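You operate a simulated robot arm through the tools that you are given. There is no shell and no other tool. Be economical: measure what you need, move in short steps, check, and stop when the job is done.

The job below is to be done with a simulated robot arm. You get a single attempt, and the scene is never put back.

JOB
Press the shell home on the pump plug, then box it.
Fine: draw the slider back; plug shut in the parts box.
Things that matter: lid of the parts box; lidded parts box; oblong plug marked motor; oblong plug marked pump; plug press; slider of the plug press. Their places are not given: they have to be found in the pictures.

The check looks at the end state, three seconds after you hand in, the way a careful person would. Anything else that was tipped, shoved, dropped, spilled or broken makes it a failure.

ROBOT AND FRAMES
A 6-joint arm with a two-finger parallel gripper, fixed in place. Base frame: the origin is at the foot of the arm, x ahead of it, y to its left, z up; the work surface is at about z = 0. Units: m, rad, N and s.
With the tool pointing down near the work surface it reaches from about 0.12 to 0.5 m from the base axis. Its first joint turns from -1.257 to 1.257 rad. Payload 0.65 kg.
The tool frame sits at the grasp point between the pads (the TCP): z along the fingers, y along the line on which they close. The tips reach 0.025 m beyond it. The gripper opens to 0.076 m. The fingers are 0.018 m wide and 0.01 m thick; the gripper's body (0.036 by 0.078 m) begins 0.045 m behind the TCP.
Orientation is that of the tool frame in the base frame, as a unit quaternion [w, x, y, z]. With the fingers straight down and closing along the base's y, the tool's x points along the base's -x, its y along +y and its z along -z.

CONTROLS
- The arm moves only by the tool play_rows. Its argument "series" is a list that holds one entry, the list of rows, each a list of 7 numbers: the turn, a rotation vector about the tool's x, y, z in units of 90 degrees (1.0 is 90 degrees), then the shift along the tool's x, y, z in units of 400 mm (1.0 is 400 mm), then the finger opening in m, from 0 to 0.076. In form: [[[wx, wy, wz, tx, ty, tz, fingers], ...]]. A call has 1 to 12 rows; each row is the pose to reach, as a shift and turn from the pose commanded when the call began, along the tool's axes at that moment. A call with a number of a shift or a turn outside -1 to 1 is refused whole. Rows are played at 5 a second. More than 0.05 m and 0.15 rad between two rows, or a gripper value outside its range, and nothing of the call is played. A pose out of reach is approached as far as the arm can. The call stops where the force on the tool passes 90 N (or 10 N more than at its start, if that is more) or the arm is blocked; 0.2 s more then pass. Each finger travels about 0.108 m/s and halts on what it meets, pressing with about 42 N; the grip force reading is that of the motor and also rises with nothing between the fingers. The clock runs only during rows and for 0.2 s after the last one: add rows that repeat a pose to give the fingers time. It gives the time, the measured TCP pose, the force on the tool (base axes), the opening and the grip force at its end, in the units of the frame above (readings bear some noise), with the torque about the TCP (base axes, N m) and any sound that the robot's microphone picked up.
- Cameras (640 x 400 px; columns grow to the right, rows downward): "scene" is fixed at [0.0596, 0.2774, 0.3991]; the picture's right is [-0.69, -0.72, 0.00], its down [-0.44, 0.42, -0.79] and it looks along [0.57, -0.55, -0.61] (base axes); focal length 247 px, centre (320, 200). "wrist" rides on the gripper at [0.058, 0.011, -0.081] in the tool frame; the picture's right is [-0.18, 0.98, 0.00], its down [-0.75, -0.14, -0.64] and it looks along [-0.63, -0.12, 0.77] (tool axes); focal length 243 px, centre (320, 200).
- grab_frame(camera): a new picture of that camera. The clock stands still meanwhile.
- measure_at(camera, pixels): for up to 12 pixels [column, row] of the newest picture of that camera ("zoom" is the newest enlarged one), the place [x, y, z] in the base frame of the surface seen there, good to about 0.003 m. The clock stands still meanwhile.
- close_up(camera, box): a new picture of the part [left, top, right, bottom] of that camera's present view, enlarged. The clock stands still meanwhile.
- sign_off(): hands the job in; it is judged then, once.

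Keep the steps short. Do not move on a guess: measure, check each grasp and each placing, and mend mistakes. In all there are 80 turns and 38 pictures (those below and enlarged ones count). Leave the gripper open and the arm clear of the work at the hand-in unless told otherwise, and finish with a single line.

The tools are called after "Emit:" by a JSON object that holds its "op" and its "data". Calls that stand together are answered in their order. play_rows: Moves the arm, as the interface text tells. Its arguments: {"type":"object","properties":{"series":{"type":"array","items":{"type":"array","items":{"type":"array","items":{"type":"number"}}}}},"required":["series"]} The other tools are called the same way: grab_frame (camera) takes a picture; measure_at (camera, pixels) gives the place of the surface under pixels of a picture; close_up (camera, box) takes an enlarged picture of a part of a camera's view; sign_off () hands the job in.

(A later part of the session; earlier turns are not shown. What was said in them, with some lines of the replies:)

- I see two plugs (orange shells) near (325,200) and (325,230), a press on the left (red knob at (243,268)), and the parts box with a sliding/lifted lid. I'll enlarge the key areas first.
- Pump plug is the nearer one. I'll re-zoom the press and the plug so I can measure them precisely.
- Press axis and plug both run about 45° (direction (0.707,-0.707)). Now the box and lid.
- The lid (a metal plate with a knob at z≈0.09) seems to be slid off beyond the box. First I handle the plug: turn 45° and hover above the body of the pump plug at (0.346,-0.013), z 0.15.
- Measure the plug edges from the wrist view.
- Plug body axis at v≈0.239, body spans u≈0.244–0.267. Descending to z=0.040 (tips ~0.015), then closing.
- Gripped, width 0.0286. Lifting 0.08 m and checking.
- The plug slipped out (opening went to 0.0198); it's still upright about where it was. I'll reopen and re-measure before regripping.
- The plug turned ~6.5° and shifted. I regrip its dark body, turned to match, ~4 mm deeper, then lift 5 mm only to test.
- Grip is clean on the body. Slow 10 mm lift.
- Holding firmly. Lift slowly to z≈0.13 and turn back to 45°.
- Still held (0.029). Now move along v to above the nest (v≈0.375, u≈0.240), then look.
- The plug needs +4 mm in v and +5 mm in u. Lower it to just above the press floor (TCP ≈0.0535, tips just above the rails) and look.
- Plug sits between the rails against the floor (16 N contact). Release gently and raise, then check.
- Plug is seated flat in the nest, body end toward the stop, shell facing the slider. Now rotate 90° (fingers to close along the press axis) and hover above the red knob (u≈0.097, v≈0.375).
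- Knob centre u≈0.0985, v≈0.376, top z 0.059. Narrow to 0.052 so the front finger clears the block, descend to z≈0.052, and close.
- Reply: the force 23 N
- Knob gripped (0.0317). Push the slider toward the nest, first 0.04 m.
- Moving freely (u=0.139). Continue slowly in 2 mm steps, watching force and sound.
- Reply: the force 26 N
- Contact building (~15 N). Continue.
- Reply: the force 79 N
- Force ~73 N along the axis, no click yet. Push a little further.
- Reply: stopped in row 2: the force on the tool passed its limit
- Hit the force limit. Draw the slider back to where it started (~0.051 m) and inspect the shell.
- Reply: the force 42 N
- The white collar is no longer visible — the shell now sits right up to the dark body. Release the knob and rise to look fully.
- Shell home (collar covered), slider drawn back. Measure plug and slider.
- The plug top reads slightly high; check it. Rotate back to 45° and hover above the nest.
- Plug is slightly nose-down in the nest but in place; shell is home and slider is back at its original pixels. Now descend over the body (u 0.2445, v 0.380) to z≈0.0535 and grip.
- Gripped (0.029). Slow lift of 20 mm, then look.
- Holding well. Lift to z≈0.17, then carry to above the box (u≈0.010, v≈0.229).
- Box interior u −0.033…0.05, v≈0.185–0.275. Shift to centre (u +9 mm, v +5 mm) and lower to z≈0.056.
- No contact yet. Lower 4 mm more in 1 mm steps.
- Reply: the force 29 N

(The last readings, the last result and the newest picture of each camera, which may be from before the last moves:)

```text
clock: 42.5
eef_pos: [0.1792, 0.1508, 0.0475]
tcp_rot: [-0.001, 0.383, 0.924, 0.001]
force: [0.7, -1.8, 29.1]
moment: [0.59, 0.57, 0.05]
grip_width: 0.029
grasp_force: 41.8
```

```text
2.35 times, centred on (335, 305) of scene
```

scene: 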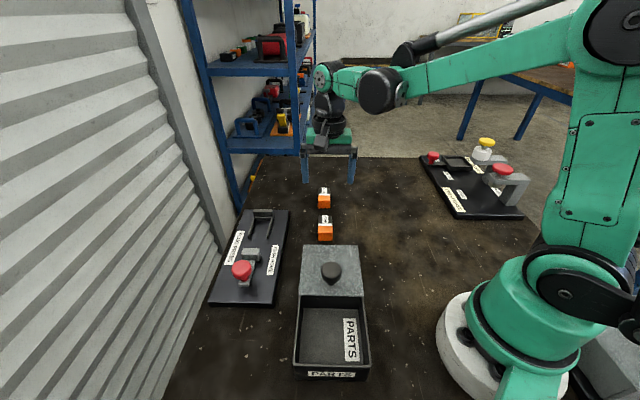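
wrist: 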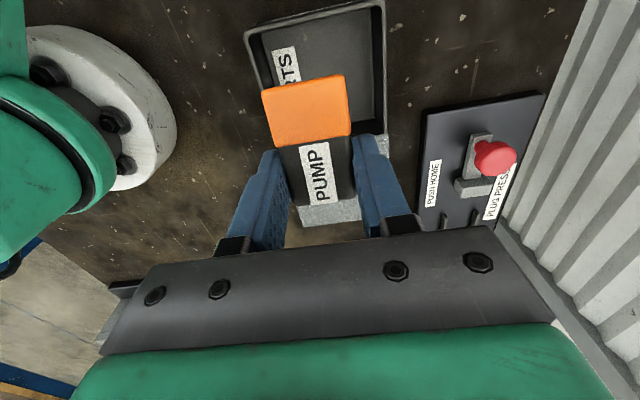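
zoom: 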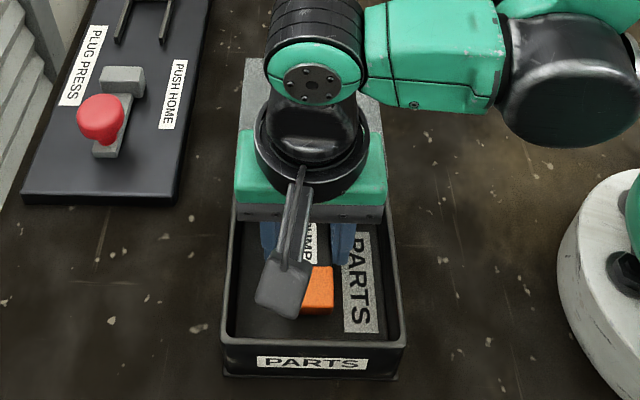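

Floor contact (29 N). Release and rise.

Emit:
{"op": "play_rows", "data": {"series": [[[0, 0, 0, 0, 0, -0.004, 0.01], [0, 0, 0, 0, 0, -0.004, 0.035], [0, 0, 0, 0, 0, -0.004, 0.046], [0, 0, 0, 0, 0, -0.004, 0.046], [0, 0, 0, 0, 0, -0.05, 0.046], [0, 0, 0, 0, 0, -0.12, 0.046], [0, 0, 0, 0, 0, -0.2, 0.046], [0, 0, 0, 0, 0, -0.29, 0.046], [0, 0, 0, 0, 0, -0.29, 0.046]]]}}

Emit:
{"op": "grab_frame", "data": {"camera": "wrist"}}

```text
clock: 44.5
eef_pos: [0.1788, 0.1505, 0.165]
tcp_rot: [0.001, 0.382, 0.924, 0.0]
force: [0.0, 0.2, 0.7]
moment: [0.05, 0.0, 0.02]
grip_width: 0.0457
grasp_force: 0.1
```

```text
6 pictures are left
```

wrist: 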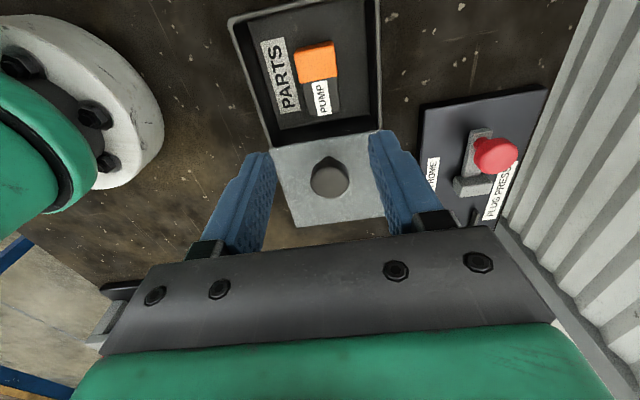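

Plug lies flat in the box. Now measure the lid knob and lid edges.

Emit:
{"op": "measure_at", "data": {"camera": "wrist", "pixels": [[329, 180], [313, 182], [346, 180], [329, 165], [329, 195], [290, 170], [372, 165], [330, 145], [340, 210], [272, 150], [378, 132], [320, 60]]}}

```text
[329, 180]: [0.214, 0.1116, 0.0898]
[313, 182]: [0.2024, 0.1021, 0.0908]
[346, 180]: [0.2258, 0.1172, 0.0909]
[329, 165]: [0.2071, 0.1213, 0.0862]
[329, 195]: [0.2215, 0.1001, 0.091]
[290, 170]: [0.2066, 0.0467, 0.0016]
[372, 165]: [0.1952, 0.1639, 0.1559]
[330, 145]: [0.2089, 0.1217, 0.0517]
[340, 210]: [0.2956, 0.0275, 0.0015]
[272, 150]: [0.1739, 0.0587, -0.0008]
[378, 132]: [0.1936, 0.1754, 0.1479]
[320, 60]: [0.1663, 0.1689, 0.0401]
```

Knob centre u≈0.073, v≈0.230, top z 0.09. Move above it, descend to z≈0.085, grip it.

Emit:
{"op": "play_rows", "data": {"series": [[[0, 0, 0, -0.045, -0.003, 0, 0.06], [0, 0, 0, -0.09, -0.006, 0, 0.065], [0, 0, 0, -0.1328, -0.007, 0, 0.065], [0, 0, 0, -0.1328, -0.007, 0.06, 0.065], [0, 0, 0, -0.1328, -0.007, 0.13, 0.065], [0, 0, 0, -0.1328, -0.007, 0.175, 0.065], [0, 0, 0, -0.1328, -0.007, 0.2, 0.065], [0, 0, 0, -0.1328, -0.007, 0.2, 0.045], [0, 0, 0, -0.1328, -0.007, 0.2, 0.03], [0, 0, 0, -0.1328, -0.007, 0.2, 0.02], [0, 0, 0, -0.1328, -0.007, 0.2, 0.015]]]}}

```text
clock: 46.9
eef_pos: [0.2137, 0.1108, 0.085]
tcp_rot: [0.001, 0.382, 0.924, 0.0]
force: [-1.0, -0.1, 0.2]
moment: [-0.45, -0.49, 0.03]
grip_width: 0.0311
grasp_force: 42.3
```

Knob gripped (0.031). Slide the lid toward the box, first 24 mm, watching the force.

Emit:
{"op": "play_rows", "data": {"series": [[[0, 0, 0, 0.01, 0, 0, 0.015], [0, 0, 0, 0.02, 0, 0, 0.015], [0, 0, 0, 0.03, 0, 0, 0.015], [0, 0, 0, 0.045, 0, 0, 0.015], [0, 0, 0, 0.06, 0, 0, 0.015], [0, 0, 0, 0.06, 0, 0, 0.015]]]}}

Emit:
{"op": "close_up", "data": {"camera": "scene", "box": [260, 220, 410, 390]}}

```text
clock: 48.3
eef_pos: [0.1963, 0.1298, 0.0849]
tcp_rot: [0.001, 0.382, 0.924, -0.001]
force: [-8.8, -7.7, 37.7]
moment: [-0.43, -0.21, -0.06]
grip_width: 0.031
grasp_force: 41.6
```

```text
2.35 times, centred on (335, 305) of scene
```

zoom: 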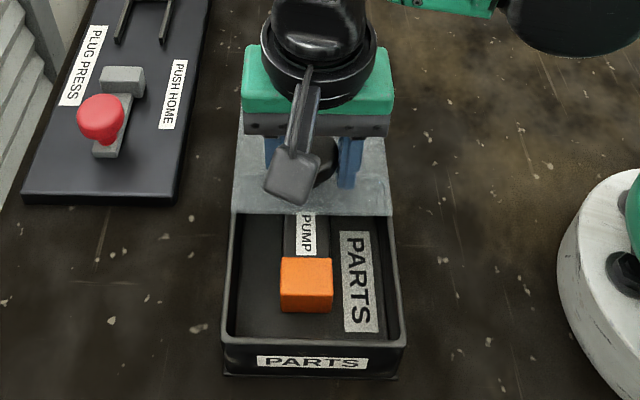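

The lid slides on its guide. Continue 0.048 m, easing up 1 mm.

Emit:
{"op": "play_rows", "data": {"series": [[[0, 0, 0, 0.015, 0, -0.0025, 0.015], [0, 0, 0, 0.03, 0, -0.0025, 0.015], [0, 0, 0, 0.045, 0, -0.0025, 0.015], [0, 0, 0, 0.06, 0, -0.0025, 0.015], [0, 0, 0, 0.075, 0, -0.0025, 0.015], [0, 0, 0, 0.09, 0, -0.0025, 0.015], [0, 0, 0, 0.105, 0, -0.0025, 0.015], [0, 0, 0, 0.12, 0, -0.0025, 0.015]]]}}

```text
clock: 50.1
eef_pos: [0.1643, 0.1621, 0.0849]
tcp_rot: [0.0, 0.382, 0.924, -0.002]
force: [0.0, 0.0, -0.2]
moment: [-0.31, -0.31, -0.02]
grip_width: 0.0309
grasp_force: 42.1
```

Free so far (u≈0.0016). Continue in 2.5 mm steps until it stops.

Emit:
{"op": "play_rows", "data": {"series": [[[0, 0, 0, 0.007, 0, 0, 0.015], [0, 0, 0, 0.014, 0, 0, 0.015], [0, 0, 0, 0.021, 0, 0, 0.015], [0, 0, 0, 0.028, 0, 0, 0.015], [0, 0, 0, 0.035, 0, 0, 0.015], [0, 0, 0, 0.04, 0, 0, 0.015]]]}}

Emit:
{"op": "close_up", "data": {"camera": "scene", "box": [260, 220, 410, 390]}}

```text
clock: 51.5
eef_pos: [0.1525, 0.1725, 0.0851]
tcp_rot: [0.0, 0.383, 0.924, 0.0]
force: [-0.3, 0.1, -0.6]
moment: [-0.31, -0.33, -0.02]
grip_width: 0.0309
grasp_force: 42.3
```

```text
2.35 times, centred on (335, 305) of scene
```

zoom: 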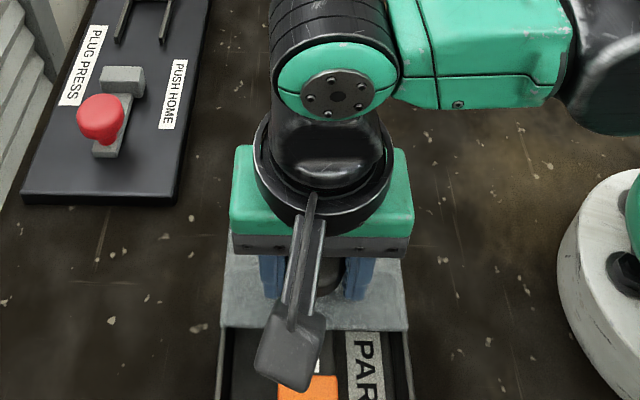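

The box seems to have moved along with the lid. I need a full view.

Emit:
{"op": "grab_frame", "data": {"camera": "scene"}}

Emit:
{"op": "measure_at", "data": {"camera": "scene", "pixels": [[354, 370], [433, 370], [330, 375], [355, 360], [433, 359], [310, 390], [372, 390], [433, 385], [362, 372], [300, 385], [290, 370], [312, 362]]}}

```text
3 pictures are left
```

scene: 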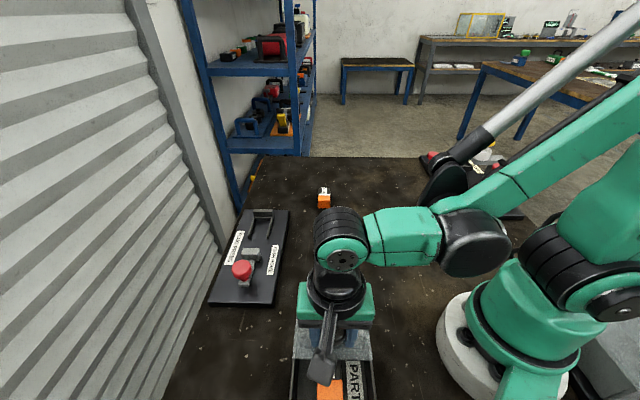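

```text
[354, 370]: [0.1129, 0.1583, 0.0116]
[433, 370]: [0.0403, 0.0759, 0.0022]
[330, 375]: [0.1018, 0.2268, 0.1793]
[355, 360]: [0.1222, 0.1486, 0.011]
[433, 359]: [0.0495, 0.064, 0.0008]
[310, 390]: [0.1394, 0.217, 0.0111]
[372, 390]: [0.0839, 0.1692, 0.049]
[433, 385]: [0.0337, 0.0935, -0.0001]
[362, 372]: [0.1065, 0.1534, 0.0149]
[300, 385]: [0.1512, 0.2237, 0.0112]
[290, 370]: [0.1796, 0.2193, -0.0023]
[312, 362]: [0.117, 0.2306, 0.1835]
```

The box was dragged ~0.057 m along with the lid once there was no down force (with ~37 N down it stayed put). First push the lid and box back unloaded by the same amount, slowly.

Emit:
{"op": "play_rows", "data": {"series": [[[0, 0, 0, -0.012, 0, 0, 0.015], [0, 0, 0, -0.024, 0, 0, 0.015], [0, 0, 0, -0.036, 0, 0, 0.015], [0, 0, 0, -0.048, 0, 0, 0.015], [0, 0, 0, -0.06, 0, 0, 0.015], [0, 0, 0, -0.072, 0, 0, 0.015], [0, 0, 0, -0.084, 0, 0, 0.015], [0, 0, 0, -0.096, 0, 0, 0.015], [0, 0, 0, -0.108, 0, 0, 0.015], [0, 0, 0, -0.12, 0, 0, 0.015], [0, 0, 0, -0.132, 0, 0, 0.015], [0, 0, 0, -0.1425, 0, 0, 0.015]]]}}

Emit:
{"op": "grab_frame", "data": {"camera": "scene"}}

Emit:
{"op": "measure_at", "data": {"camera": "scene", "pixels": [[299, 330], [366, 330], [294, 364], [370, 364], [330, 366], [330, 345], [330, 372], [330, 378], [304, 370], [320, 330]]}}

```text
clock: 54.1
eef_pos: [0.1925, 0.1318, 0.0853]
tcp_rot: [0.001, 0.382, 0.924, 0.0]
force: [0.1, -0.8, -0.4]
moment: [-0.32, -0.29, -0.01]
grip_width: 0.0308
grasp_force: 41.8
```

```text
2 pictures are left
```

scene: 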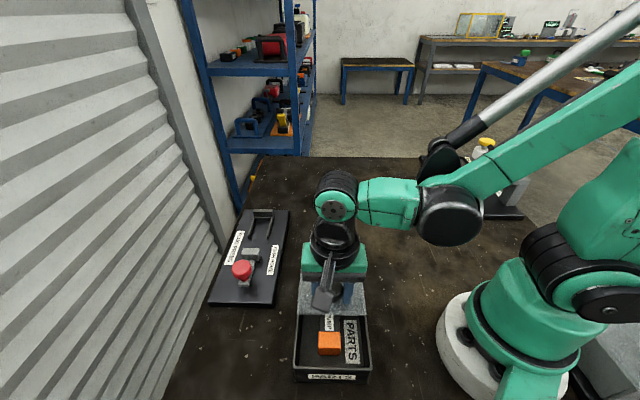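

```text
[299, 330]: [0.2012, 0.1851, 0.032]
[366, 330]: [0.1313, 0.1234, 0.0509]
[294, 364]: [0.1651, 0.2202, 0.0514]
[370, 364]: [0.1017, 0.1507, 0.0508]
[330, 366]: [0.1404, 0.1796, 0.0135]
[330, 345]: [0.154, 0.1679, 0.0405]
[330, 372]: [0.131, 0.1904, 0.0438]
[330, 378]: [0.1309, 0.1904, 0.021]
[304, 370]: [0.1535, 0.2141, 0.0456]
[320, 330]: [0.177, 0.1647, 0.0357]
```

The box is back within ~2 mm. Now press down on the knob (1 mm) and read the force before pulling.

Emit:
{"op": "play_rows", "data": {"series": [[[0, 0, 0, 0, 0, 0.0015, 0.015], [0, 0, 0, 0, 0, 0.003, 0.015], [0, 0, 0, 0, 0, 0.003, 0.015]]]}}

```text
clock: 54.9
eef_pos: [0.1922, 0.1329, 0.0851]
tcp_rot: [0.001, 0.382, 0.924, 0.0]
force: [-3.1, -3.0, 38.0]
moment: [0.12, 0.22, -0.04]
grip_width: 0.0306
grasp_force: 41.8
```

38 N down. Now pull 16 mm slowly while holding this pressure.

Emit:
{"op": "play_rows", "data": {"series": [[[0, 0, 0, 0.006, 0, 0, 0.015], [0, 0, 0, 0.012, 0, 0, 0.015], [0, 0, 0, 0.018, 0, 0, 0.015], [0, 0, 0, 0.024, 0, 0, 0.015], [0, 0, 0, 0.03, 0, 0, 0.015], [0, 0, 0, 0.036, 0, 0, 0.015], [0, 0, 0, 0.04, 0, 0, 0.015]]]}}

Emit:
{"op": "grab_frame", "data": {"camera": "scene"}}

Emit:
{"op": "measure_at", "data": {"camera": "scene", "pixels": [[330, 366], [330, 372], [330, 375], [330, 378], [304, 372], [330, 345], [294, 364], [370, 364], [320, 330], [358, 340], [330, 381], [330, 369]]}}

```text
clock: 56.5
eef_pos: [0.1802, 0.144, 0.0851]
tcp_rot: [0.001, 0.382, 0.924, 0.0]
force: [1.6, 0.3, -0.1]
moment: [-0.1, -0.4, 0.01]
grip_width: 0.031
grasp_force: 42.0
```

```text
1 pictures are left
```

scene: 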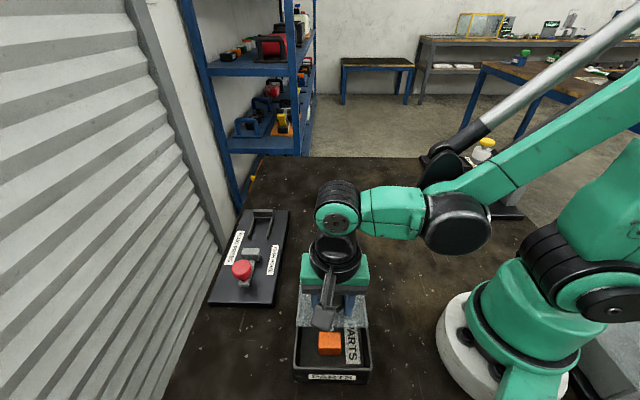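

```text
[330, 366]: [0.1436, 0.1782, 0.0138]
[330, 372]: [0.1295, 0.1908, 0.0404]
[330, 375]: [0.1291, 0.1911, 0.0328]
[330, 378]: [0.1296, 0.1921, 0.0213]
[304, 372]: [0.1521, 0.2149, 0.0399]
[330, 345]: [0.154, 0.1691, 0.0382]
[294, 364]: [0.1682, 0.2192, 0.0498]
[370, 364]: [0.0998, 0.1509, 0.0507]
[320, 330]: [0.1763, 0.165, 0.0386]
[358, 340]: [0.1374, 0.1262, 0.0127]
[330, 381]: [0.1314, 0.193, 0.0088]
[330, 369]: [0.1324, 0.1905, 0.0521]
```

With down pressure the box stays and the lid slides (edge now row ~327). The pressure bled off as the pads crept, so press again and read.

Emit:
{"op": "play_rows", "data": {"series": [[[0, 0, 0, 0, 0, 0.0015, 0.015], [0, 0, 0, 0, 0, 0.003, 0.015], [0, 0, 0, 0, 0, 0.003, 0.015]]]}}

```text
clock: 57.3
eef_pos: [0.1805, 0.1436, 0.083]
tcp_rot: [0.001, 0.383, 0.924, -0.001]
force: [-9.7, -8.7, 39.3]
moment: [-0.07, 0.11, -0.04]
grip_width: 0.031
grasp_force: 42.2
```

39 N again. Pull 10 mm with a slight progressive press.

Emit:
{"op": "play_rows", "data": {"series": [[[0, 0, 0, 0.006, 0, 0.0004, 0.015], [0, 0, 0, 0.012, 0, 0.0008, 0.015], [0, 0, 0, 0.018, 0, 0.0012, 0.015], [0, 0, 0, 0.025, 0, 0.0016, 0.015]]]}}

```text
clock: 58.3
eef_pos: [0.1736, 0.151, 0.0827]
tcp_rot: [0.0, 0.382, 0.924, -0.001]
force: [-13.5, -16.1, 37.9]
moment: [-0.42, -0.15, -0.09]
grip_width: 0.0307
grasp_force: 42.3
```

Pressure held. Next 10 mm, easing 0.5 mm in −v to relieve the side load.

Emit:
{"op": "play_rows", "data": {"series": [[[0, 0, 0, 0.006, -0.0006, 0.0003, 0.015], [0, 0, 0, 0.012, -0.0012, 0.0006, 0.015], [0, 0, 0, 0.018, -0.0012, 0.0009, 0.015], [0, 0, 0, 0.025, -0.0012, 0.0012, 0.015]]]}}

```text
clock: 59.3
eef_pos: [0.1666, 0.1579, 0.0827]
tcp_rot: [0.001, 0.383, 0.924, 0.0]
force: [-8.3, -7.9, 38.7]
moment: [-0.25, -0.07, -0.01]
grip_width: 0.0308
grasp_force: 42.1
```

Emit:
{"op": "play_rows", "data": {"series": [[[0, 0, 0, 0.006, 0, 0.0003, 0.015], [0, 0, 0, 0.012, 0, 0.0006, 0.015], [0, 0, 0, 0.018, 0, 0.0009, 0.015], [0, 0, 0, 0.025, 0, 0.0012, 0.015]]]}}

```text
clock: 60.3
eef_pos: [0.1589, 0.1641, 0.0815]
tcp_rot: [0.002, 0.382, 0.924, 0.0]
force: [-0.4, -2.5, 39.0]
moment: [-0.21, -0.18, -0.01]
grip_width: 0.0307
grasp_force: 41.8
```

Emit:
{"op": "play_rows", "data": {"series": [[[0, 0, 0, 0.005, 0, 0.0003, 0.015], [0, 0, 0, 0.01, 0, 0.0006, 0.015], [0, 0, 0, 0.015, 0, 0.0009, 0.015], [0, 0, 0, 0.02, 0, 0.0012, 0.015]]]}}

```text
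clock: 61.3
eef_pos: [0.1545, 0.1708, 0.082]
tcp_rot: [0.001, 0.381, 0.925, 0.0]
force: [-0.8, -0.7, 38.8]
moment: [-0.23, -0.18, 0.04]
grip_width: 0.0307
grasp_force: 42.1
```

u≈−0.0115, no end stop yet. Continue 6 mm in small steps.

Emit:
{"op": "play_rows", "data": {"series": [[[0, 0, 0, 0.004, 0, 0.0002, 0.015], [0, 0, 0, 0.008, 0, 0.0004, 0.015], [0, 0, 0, 0.012, 0, 0.0006, 0.015], [0, 0, 0, 0.015, 0, 0.0008, 0.015]]]}}

```text
clock: 62.3
eef_pos: [0.1485, 0.1751, 0.0798]
tcp_rot: [0.0, 0.382, 0.924, -0.001]
force: [-1.1, -1.6, 24.9]
moment: [-0.17, -0.22, -0.2]
grip_width: 0.0312
grasp_force: 42.5
```

u≈−0.019, about the expected closed position. Relieve pressure, release, rise and back off (toward +u), then use the last picture.

Emit:
{"op": "play_rows", "data": {"series": [[[0, 0, 0, 0, 0, -0.0025, 0.015], [0, 0, 0, 0, 0, -0.0025, 0.04], [0, 0, 0, 0, 0, -0.0025, 0.055], [0, 0, 0, 0, 0, -0.0025, 0.065], [0, 0, 0, 0, 0, -0.06, 0.065], [0, 0, 0, 0, 0, -0.14, 0.065], [0, 0, 0, -0.06, 0, -0.22, 0.065], [0, 0, 0, -0.15, 0, -0.28, 0.065], [0, 0, 0, -0.25, 0, -0.3, 0.065], [0, 0, 0, -0.35, 0, -0.3, 0.065], [0, 0, 0, -0.45, 0, -0.3, 0.065]]]}}

Emit:
{"op": "grab_frame", "data": {"camera": "scene"}}

```text
clock: 64.7
eef_pos: [0.2773, 0.0476, 0.2014]
tcp_rot: [-0.001, 0.382, 0.924, -0.001]
force: [0.2, 0.1, -0.7]
moment: [0.03, 0.0, 0.0]
grip_width: 0.0651
grasp_force: 0.1
```

```text
0 pictures are left
```

scene: 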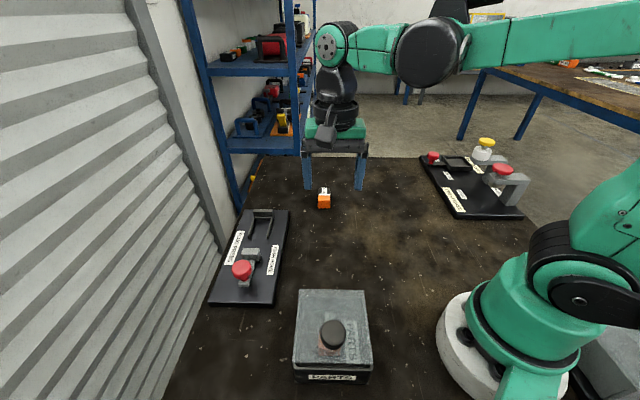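

The lid now covers the box. Measure along its front, side and far edges and the knob.

Emit:
{"op": "measure_at", "data": {"camera": "scene", "pixels": [[320, 362], [320, 365], [320, 367], [320, 369], [320, 371], [320, 374], [332, 330], [332, 320], [332, 340], [335, 291], [335, 295], [335, 300]]}}

Emit:
{"op": "measure_at", "data": {"camera": "scene", "pixels": [[296, 340], [297, 355], [368, 340], [371, 360], [299, 300], [365, 300], [362, 291], [300, 291], [350, 310], [310, 310], [243, 268], [252, 252]]}}

```text
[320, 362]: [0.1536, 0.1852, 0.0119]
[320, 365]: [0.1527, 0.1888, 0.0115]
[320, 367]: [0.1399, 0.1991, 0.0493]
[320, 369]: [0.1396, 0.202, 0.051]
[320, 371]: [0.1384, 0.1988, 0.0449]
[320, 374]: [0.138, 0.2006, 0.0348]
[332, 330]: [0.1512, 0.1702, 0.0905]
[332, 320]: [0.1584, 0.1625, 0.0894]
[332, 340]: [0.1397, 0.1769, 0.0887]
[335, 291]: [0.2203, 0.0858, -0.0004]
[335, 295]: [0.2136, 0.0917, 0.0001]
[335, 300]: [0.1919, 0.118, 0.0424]
```

```text
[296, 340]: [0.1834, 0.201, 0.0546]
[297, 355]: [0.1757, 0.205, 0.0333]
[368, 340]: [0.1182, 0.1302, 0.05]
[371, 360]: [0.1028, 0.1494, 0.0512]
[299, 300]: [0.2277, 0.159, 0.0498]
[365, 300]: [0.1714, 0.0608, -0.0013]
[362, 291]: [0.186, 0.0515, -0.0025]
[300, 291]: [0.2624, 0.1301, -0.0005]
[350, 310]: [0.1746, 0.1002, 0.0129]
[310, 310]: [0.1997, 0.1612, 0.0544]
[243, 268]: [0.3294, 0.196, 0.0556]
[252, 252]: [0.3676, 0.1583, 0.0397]
```

By projection the lid runs u≈−0.038…0.0645 while the box spans ≈−0.042…0.0605, so about 4 mm more is needed. Return along the same path and regrip the knob.

Emit:
{"op": "play_rows", "data": {"series": [[[0, 0, 0, 0.1, 0, 0, 0.065], [0, 0, 0, 0.2, 0, 0, 0.065], [0, 0, 0, 0.3, 0, 0, 0.065], [0, 0, 0, 0.39, 0, 0, 0.065], [0, 0, 0, 0.45, 0, 0.07, 0.065], [0, 0, 0, 0.45, 0, 0.16, 0.065], [0, 0, 0, 0.45, 0, 0.24, 0.065], [0, 0, 0, 0.45, 0, 0.292, 0.065], [0, 0, 0, 0.45, 0, 0.292, 0.045], [0, 0, 0, 0.45, 0, 0.292, 0.03], [0, 0, 0, 0.45, 0, 0.292, 0.02], [0, 0, 0, 0.45, 0, 0.292, 0.015]]]}}

```text
clock: 67.3
eef_pos: [0.1493, 0.1753, 0.0839]
tcp_rot: [0.001, 0.383, 0.924, -0.001]
force: [0.4, -0.1, -0.9]
moment: [0.25, 0.22, -0.01]
grip_width: 0.031
grasp_force: 42.4
```

Knob regripped (0.031). Press down and check the force.

Emit:
{"op": "play_rows", "data": {"series": [[[0, 0, 0, 0, 0, 0.002, 0.015], [0, 0, 0, 0, 0, 0.004, 0.015], [0, 0, 0, 0, 0, 0.004, 0.015]]]}}

```text
clock: 68.1
eef_pos: [0.1493, 0.175, 0.0835]
tcp_rot: [0.001, 0.383, 0.924, -0.001]
force: [-7.6, -8.4, 39.4]
moment: [-0.21, -0.06, -0.01]
grip_width: 0.0309
grasp_force: 41.5
```

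39 N down. Pull the final 4 mm.

Emit:
{"op": "play_rows", "data": {"series": [[[0, 0, 0, 0.0035, 0, 0.0003, 0.015], [0, 0, 0, 0.007, 0, 0.0006, 0.015], [0, 0, 0, 0.01, 0, 0.0008, 0.015], [0, 0, 0, 0.01, 0, 0.0008, 0.015]]]}}

```text
clock: 69.1
eef_pos: [0.1468, 0.1783, 0.0824]
tcp_rot: [0.0, 0.383, 0.924, 0.0]
force: [-9.1, -9.4, 36.2]
moment: [-0.42, -0.19, -0.22]
grip_width: 0.0306
grasp_force: 42.1
```

No stop felt yet; try 1.5 mm more to feel for the end stop.

Emit:
{"op": "play_rows", "data": {"series": [[[0, 0, 0, 0.002, 0, 0.0002, 0.015], [0, 0, 0, 0.00375, 0, 0.0004, 0.015], [0, 0, 0, 0.00375, 0, 0.0004, 0.015]]]}}

```text
clock: 69.9
eef_pos: [0.1456, 0.1779, 0.0826]
tcp_rot: [0.001, 0.382, 0.924, -0.001]
force: [-9.4, -8.7, 37.1]
moment: [-0.3, -0.1, -0.06]
grip_width: 0.0308
grasp_force: 42.0
```

No stop force; the lid is at flush by the measurements. Relieve, release and retreat clear with the gripper open.

Emit:
{"op": "play_rows", "data": {"series": [[[0, 0, 0, 0, 0, -0.004, 0.015], [0, 0, 0, 0, 0, -0.004, 0.04], [0, 0, 0, 0, 0, -0.004, 0.055], [0, 0, 0, 0, 0, -0.004, 0.068], [0, 0, 0, 0, 0, -0.06, 0.07], [0, 0, 0, 0, 0, -0.14, 0.076], [0, 0, 0, -0.06, 0, -0.22, 0.076], [0, 0, 0, -0.15, 0, -0.29, 0.076], [0, 0, 0, -0.25, 0, -0.35, 0.076], [0, 0, 0, -0.33, 0, -0.4, 0.076], [0, 0, 0, -0.33, 0, -0.4, 0.076]]]}}

```text
clock: 72.3
eef_pos: [0.2398, 0.0855, 0.2424]
tcp_rot: [0.001, 0.382, 0.924, -0.001]
force: [-0.1, -0.1, -0.5]
moment: [0.0, 0.0, 0.0]
grip_width: 0.0759
grasp_force: 0.0
```

The arm is clear and the gripper is open, so I'm handing in.

Emit:
{"op": "sign_off", "data": {}}

```text
The job is handed in.
```

The pump plug's shell is pressed home, the slider is drawn back and the plug is in the parts box; the lid is slid to about flush by measurement, but I had no pictures left to see the last 5 mm of travel, and the box sits 2–4 mm from its start after the lid dragged it about 57 mm and I pushed it back.
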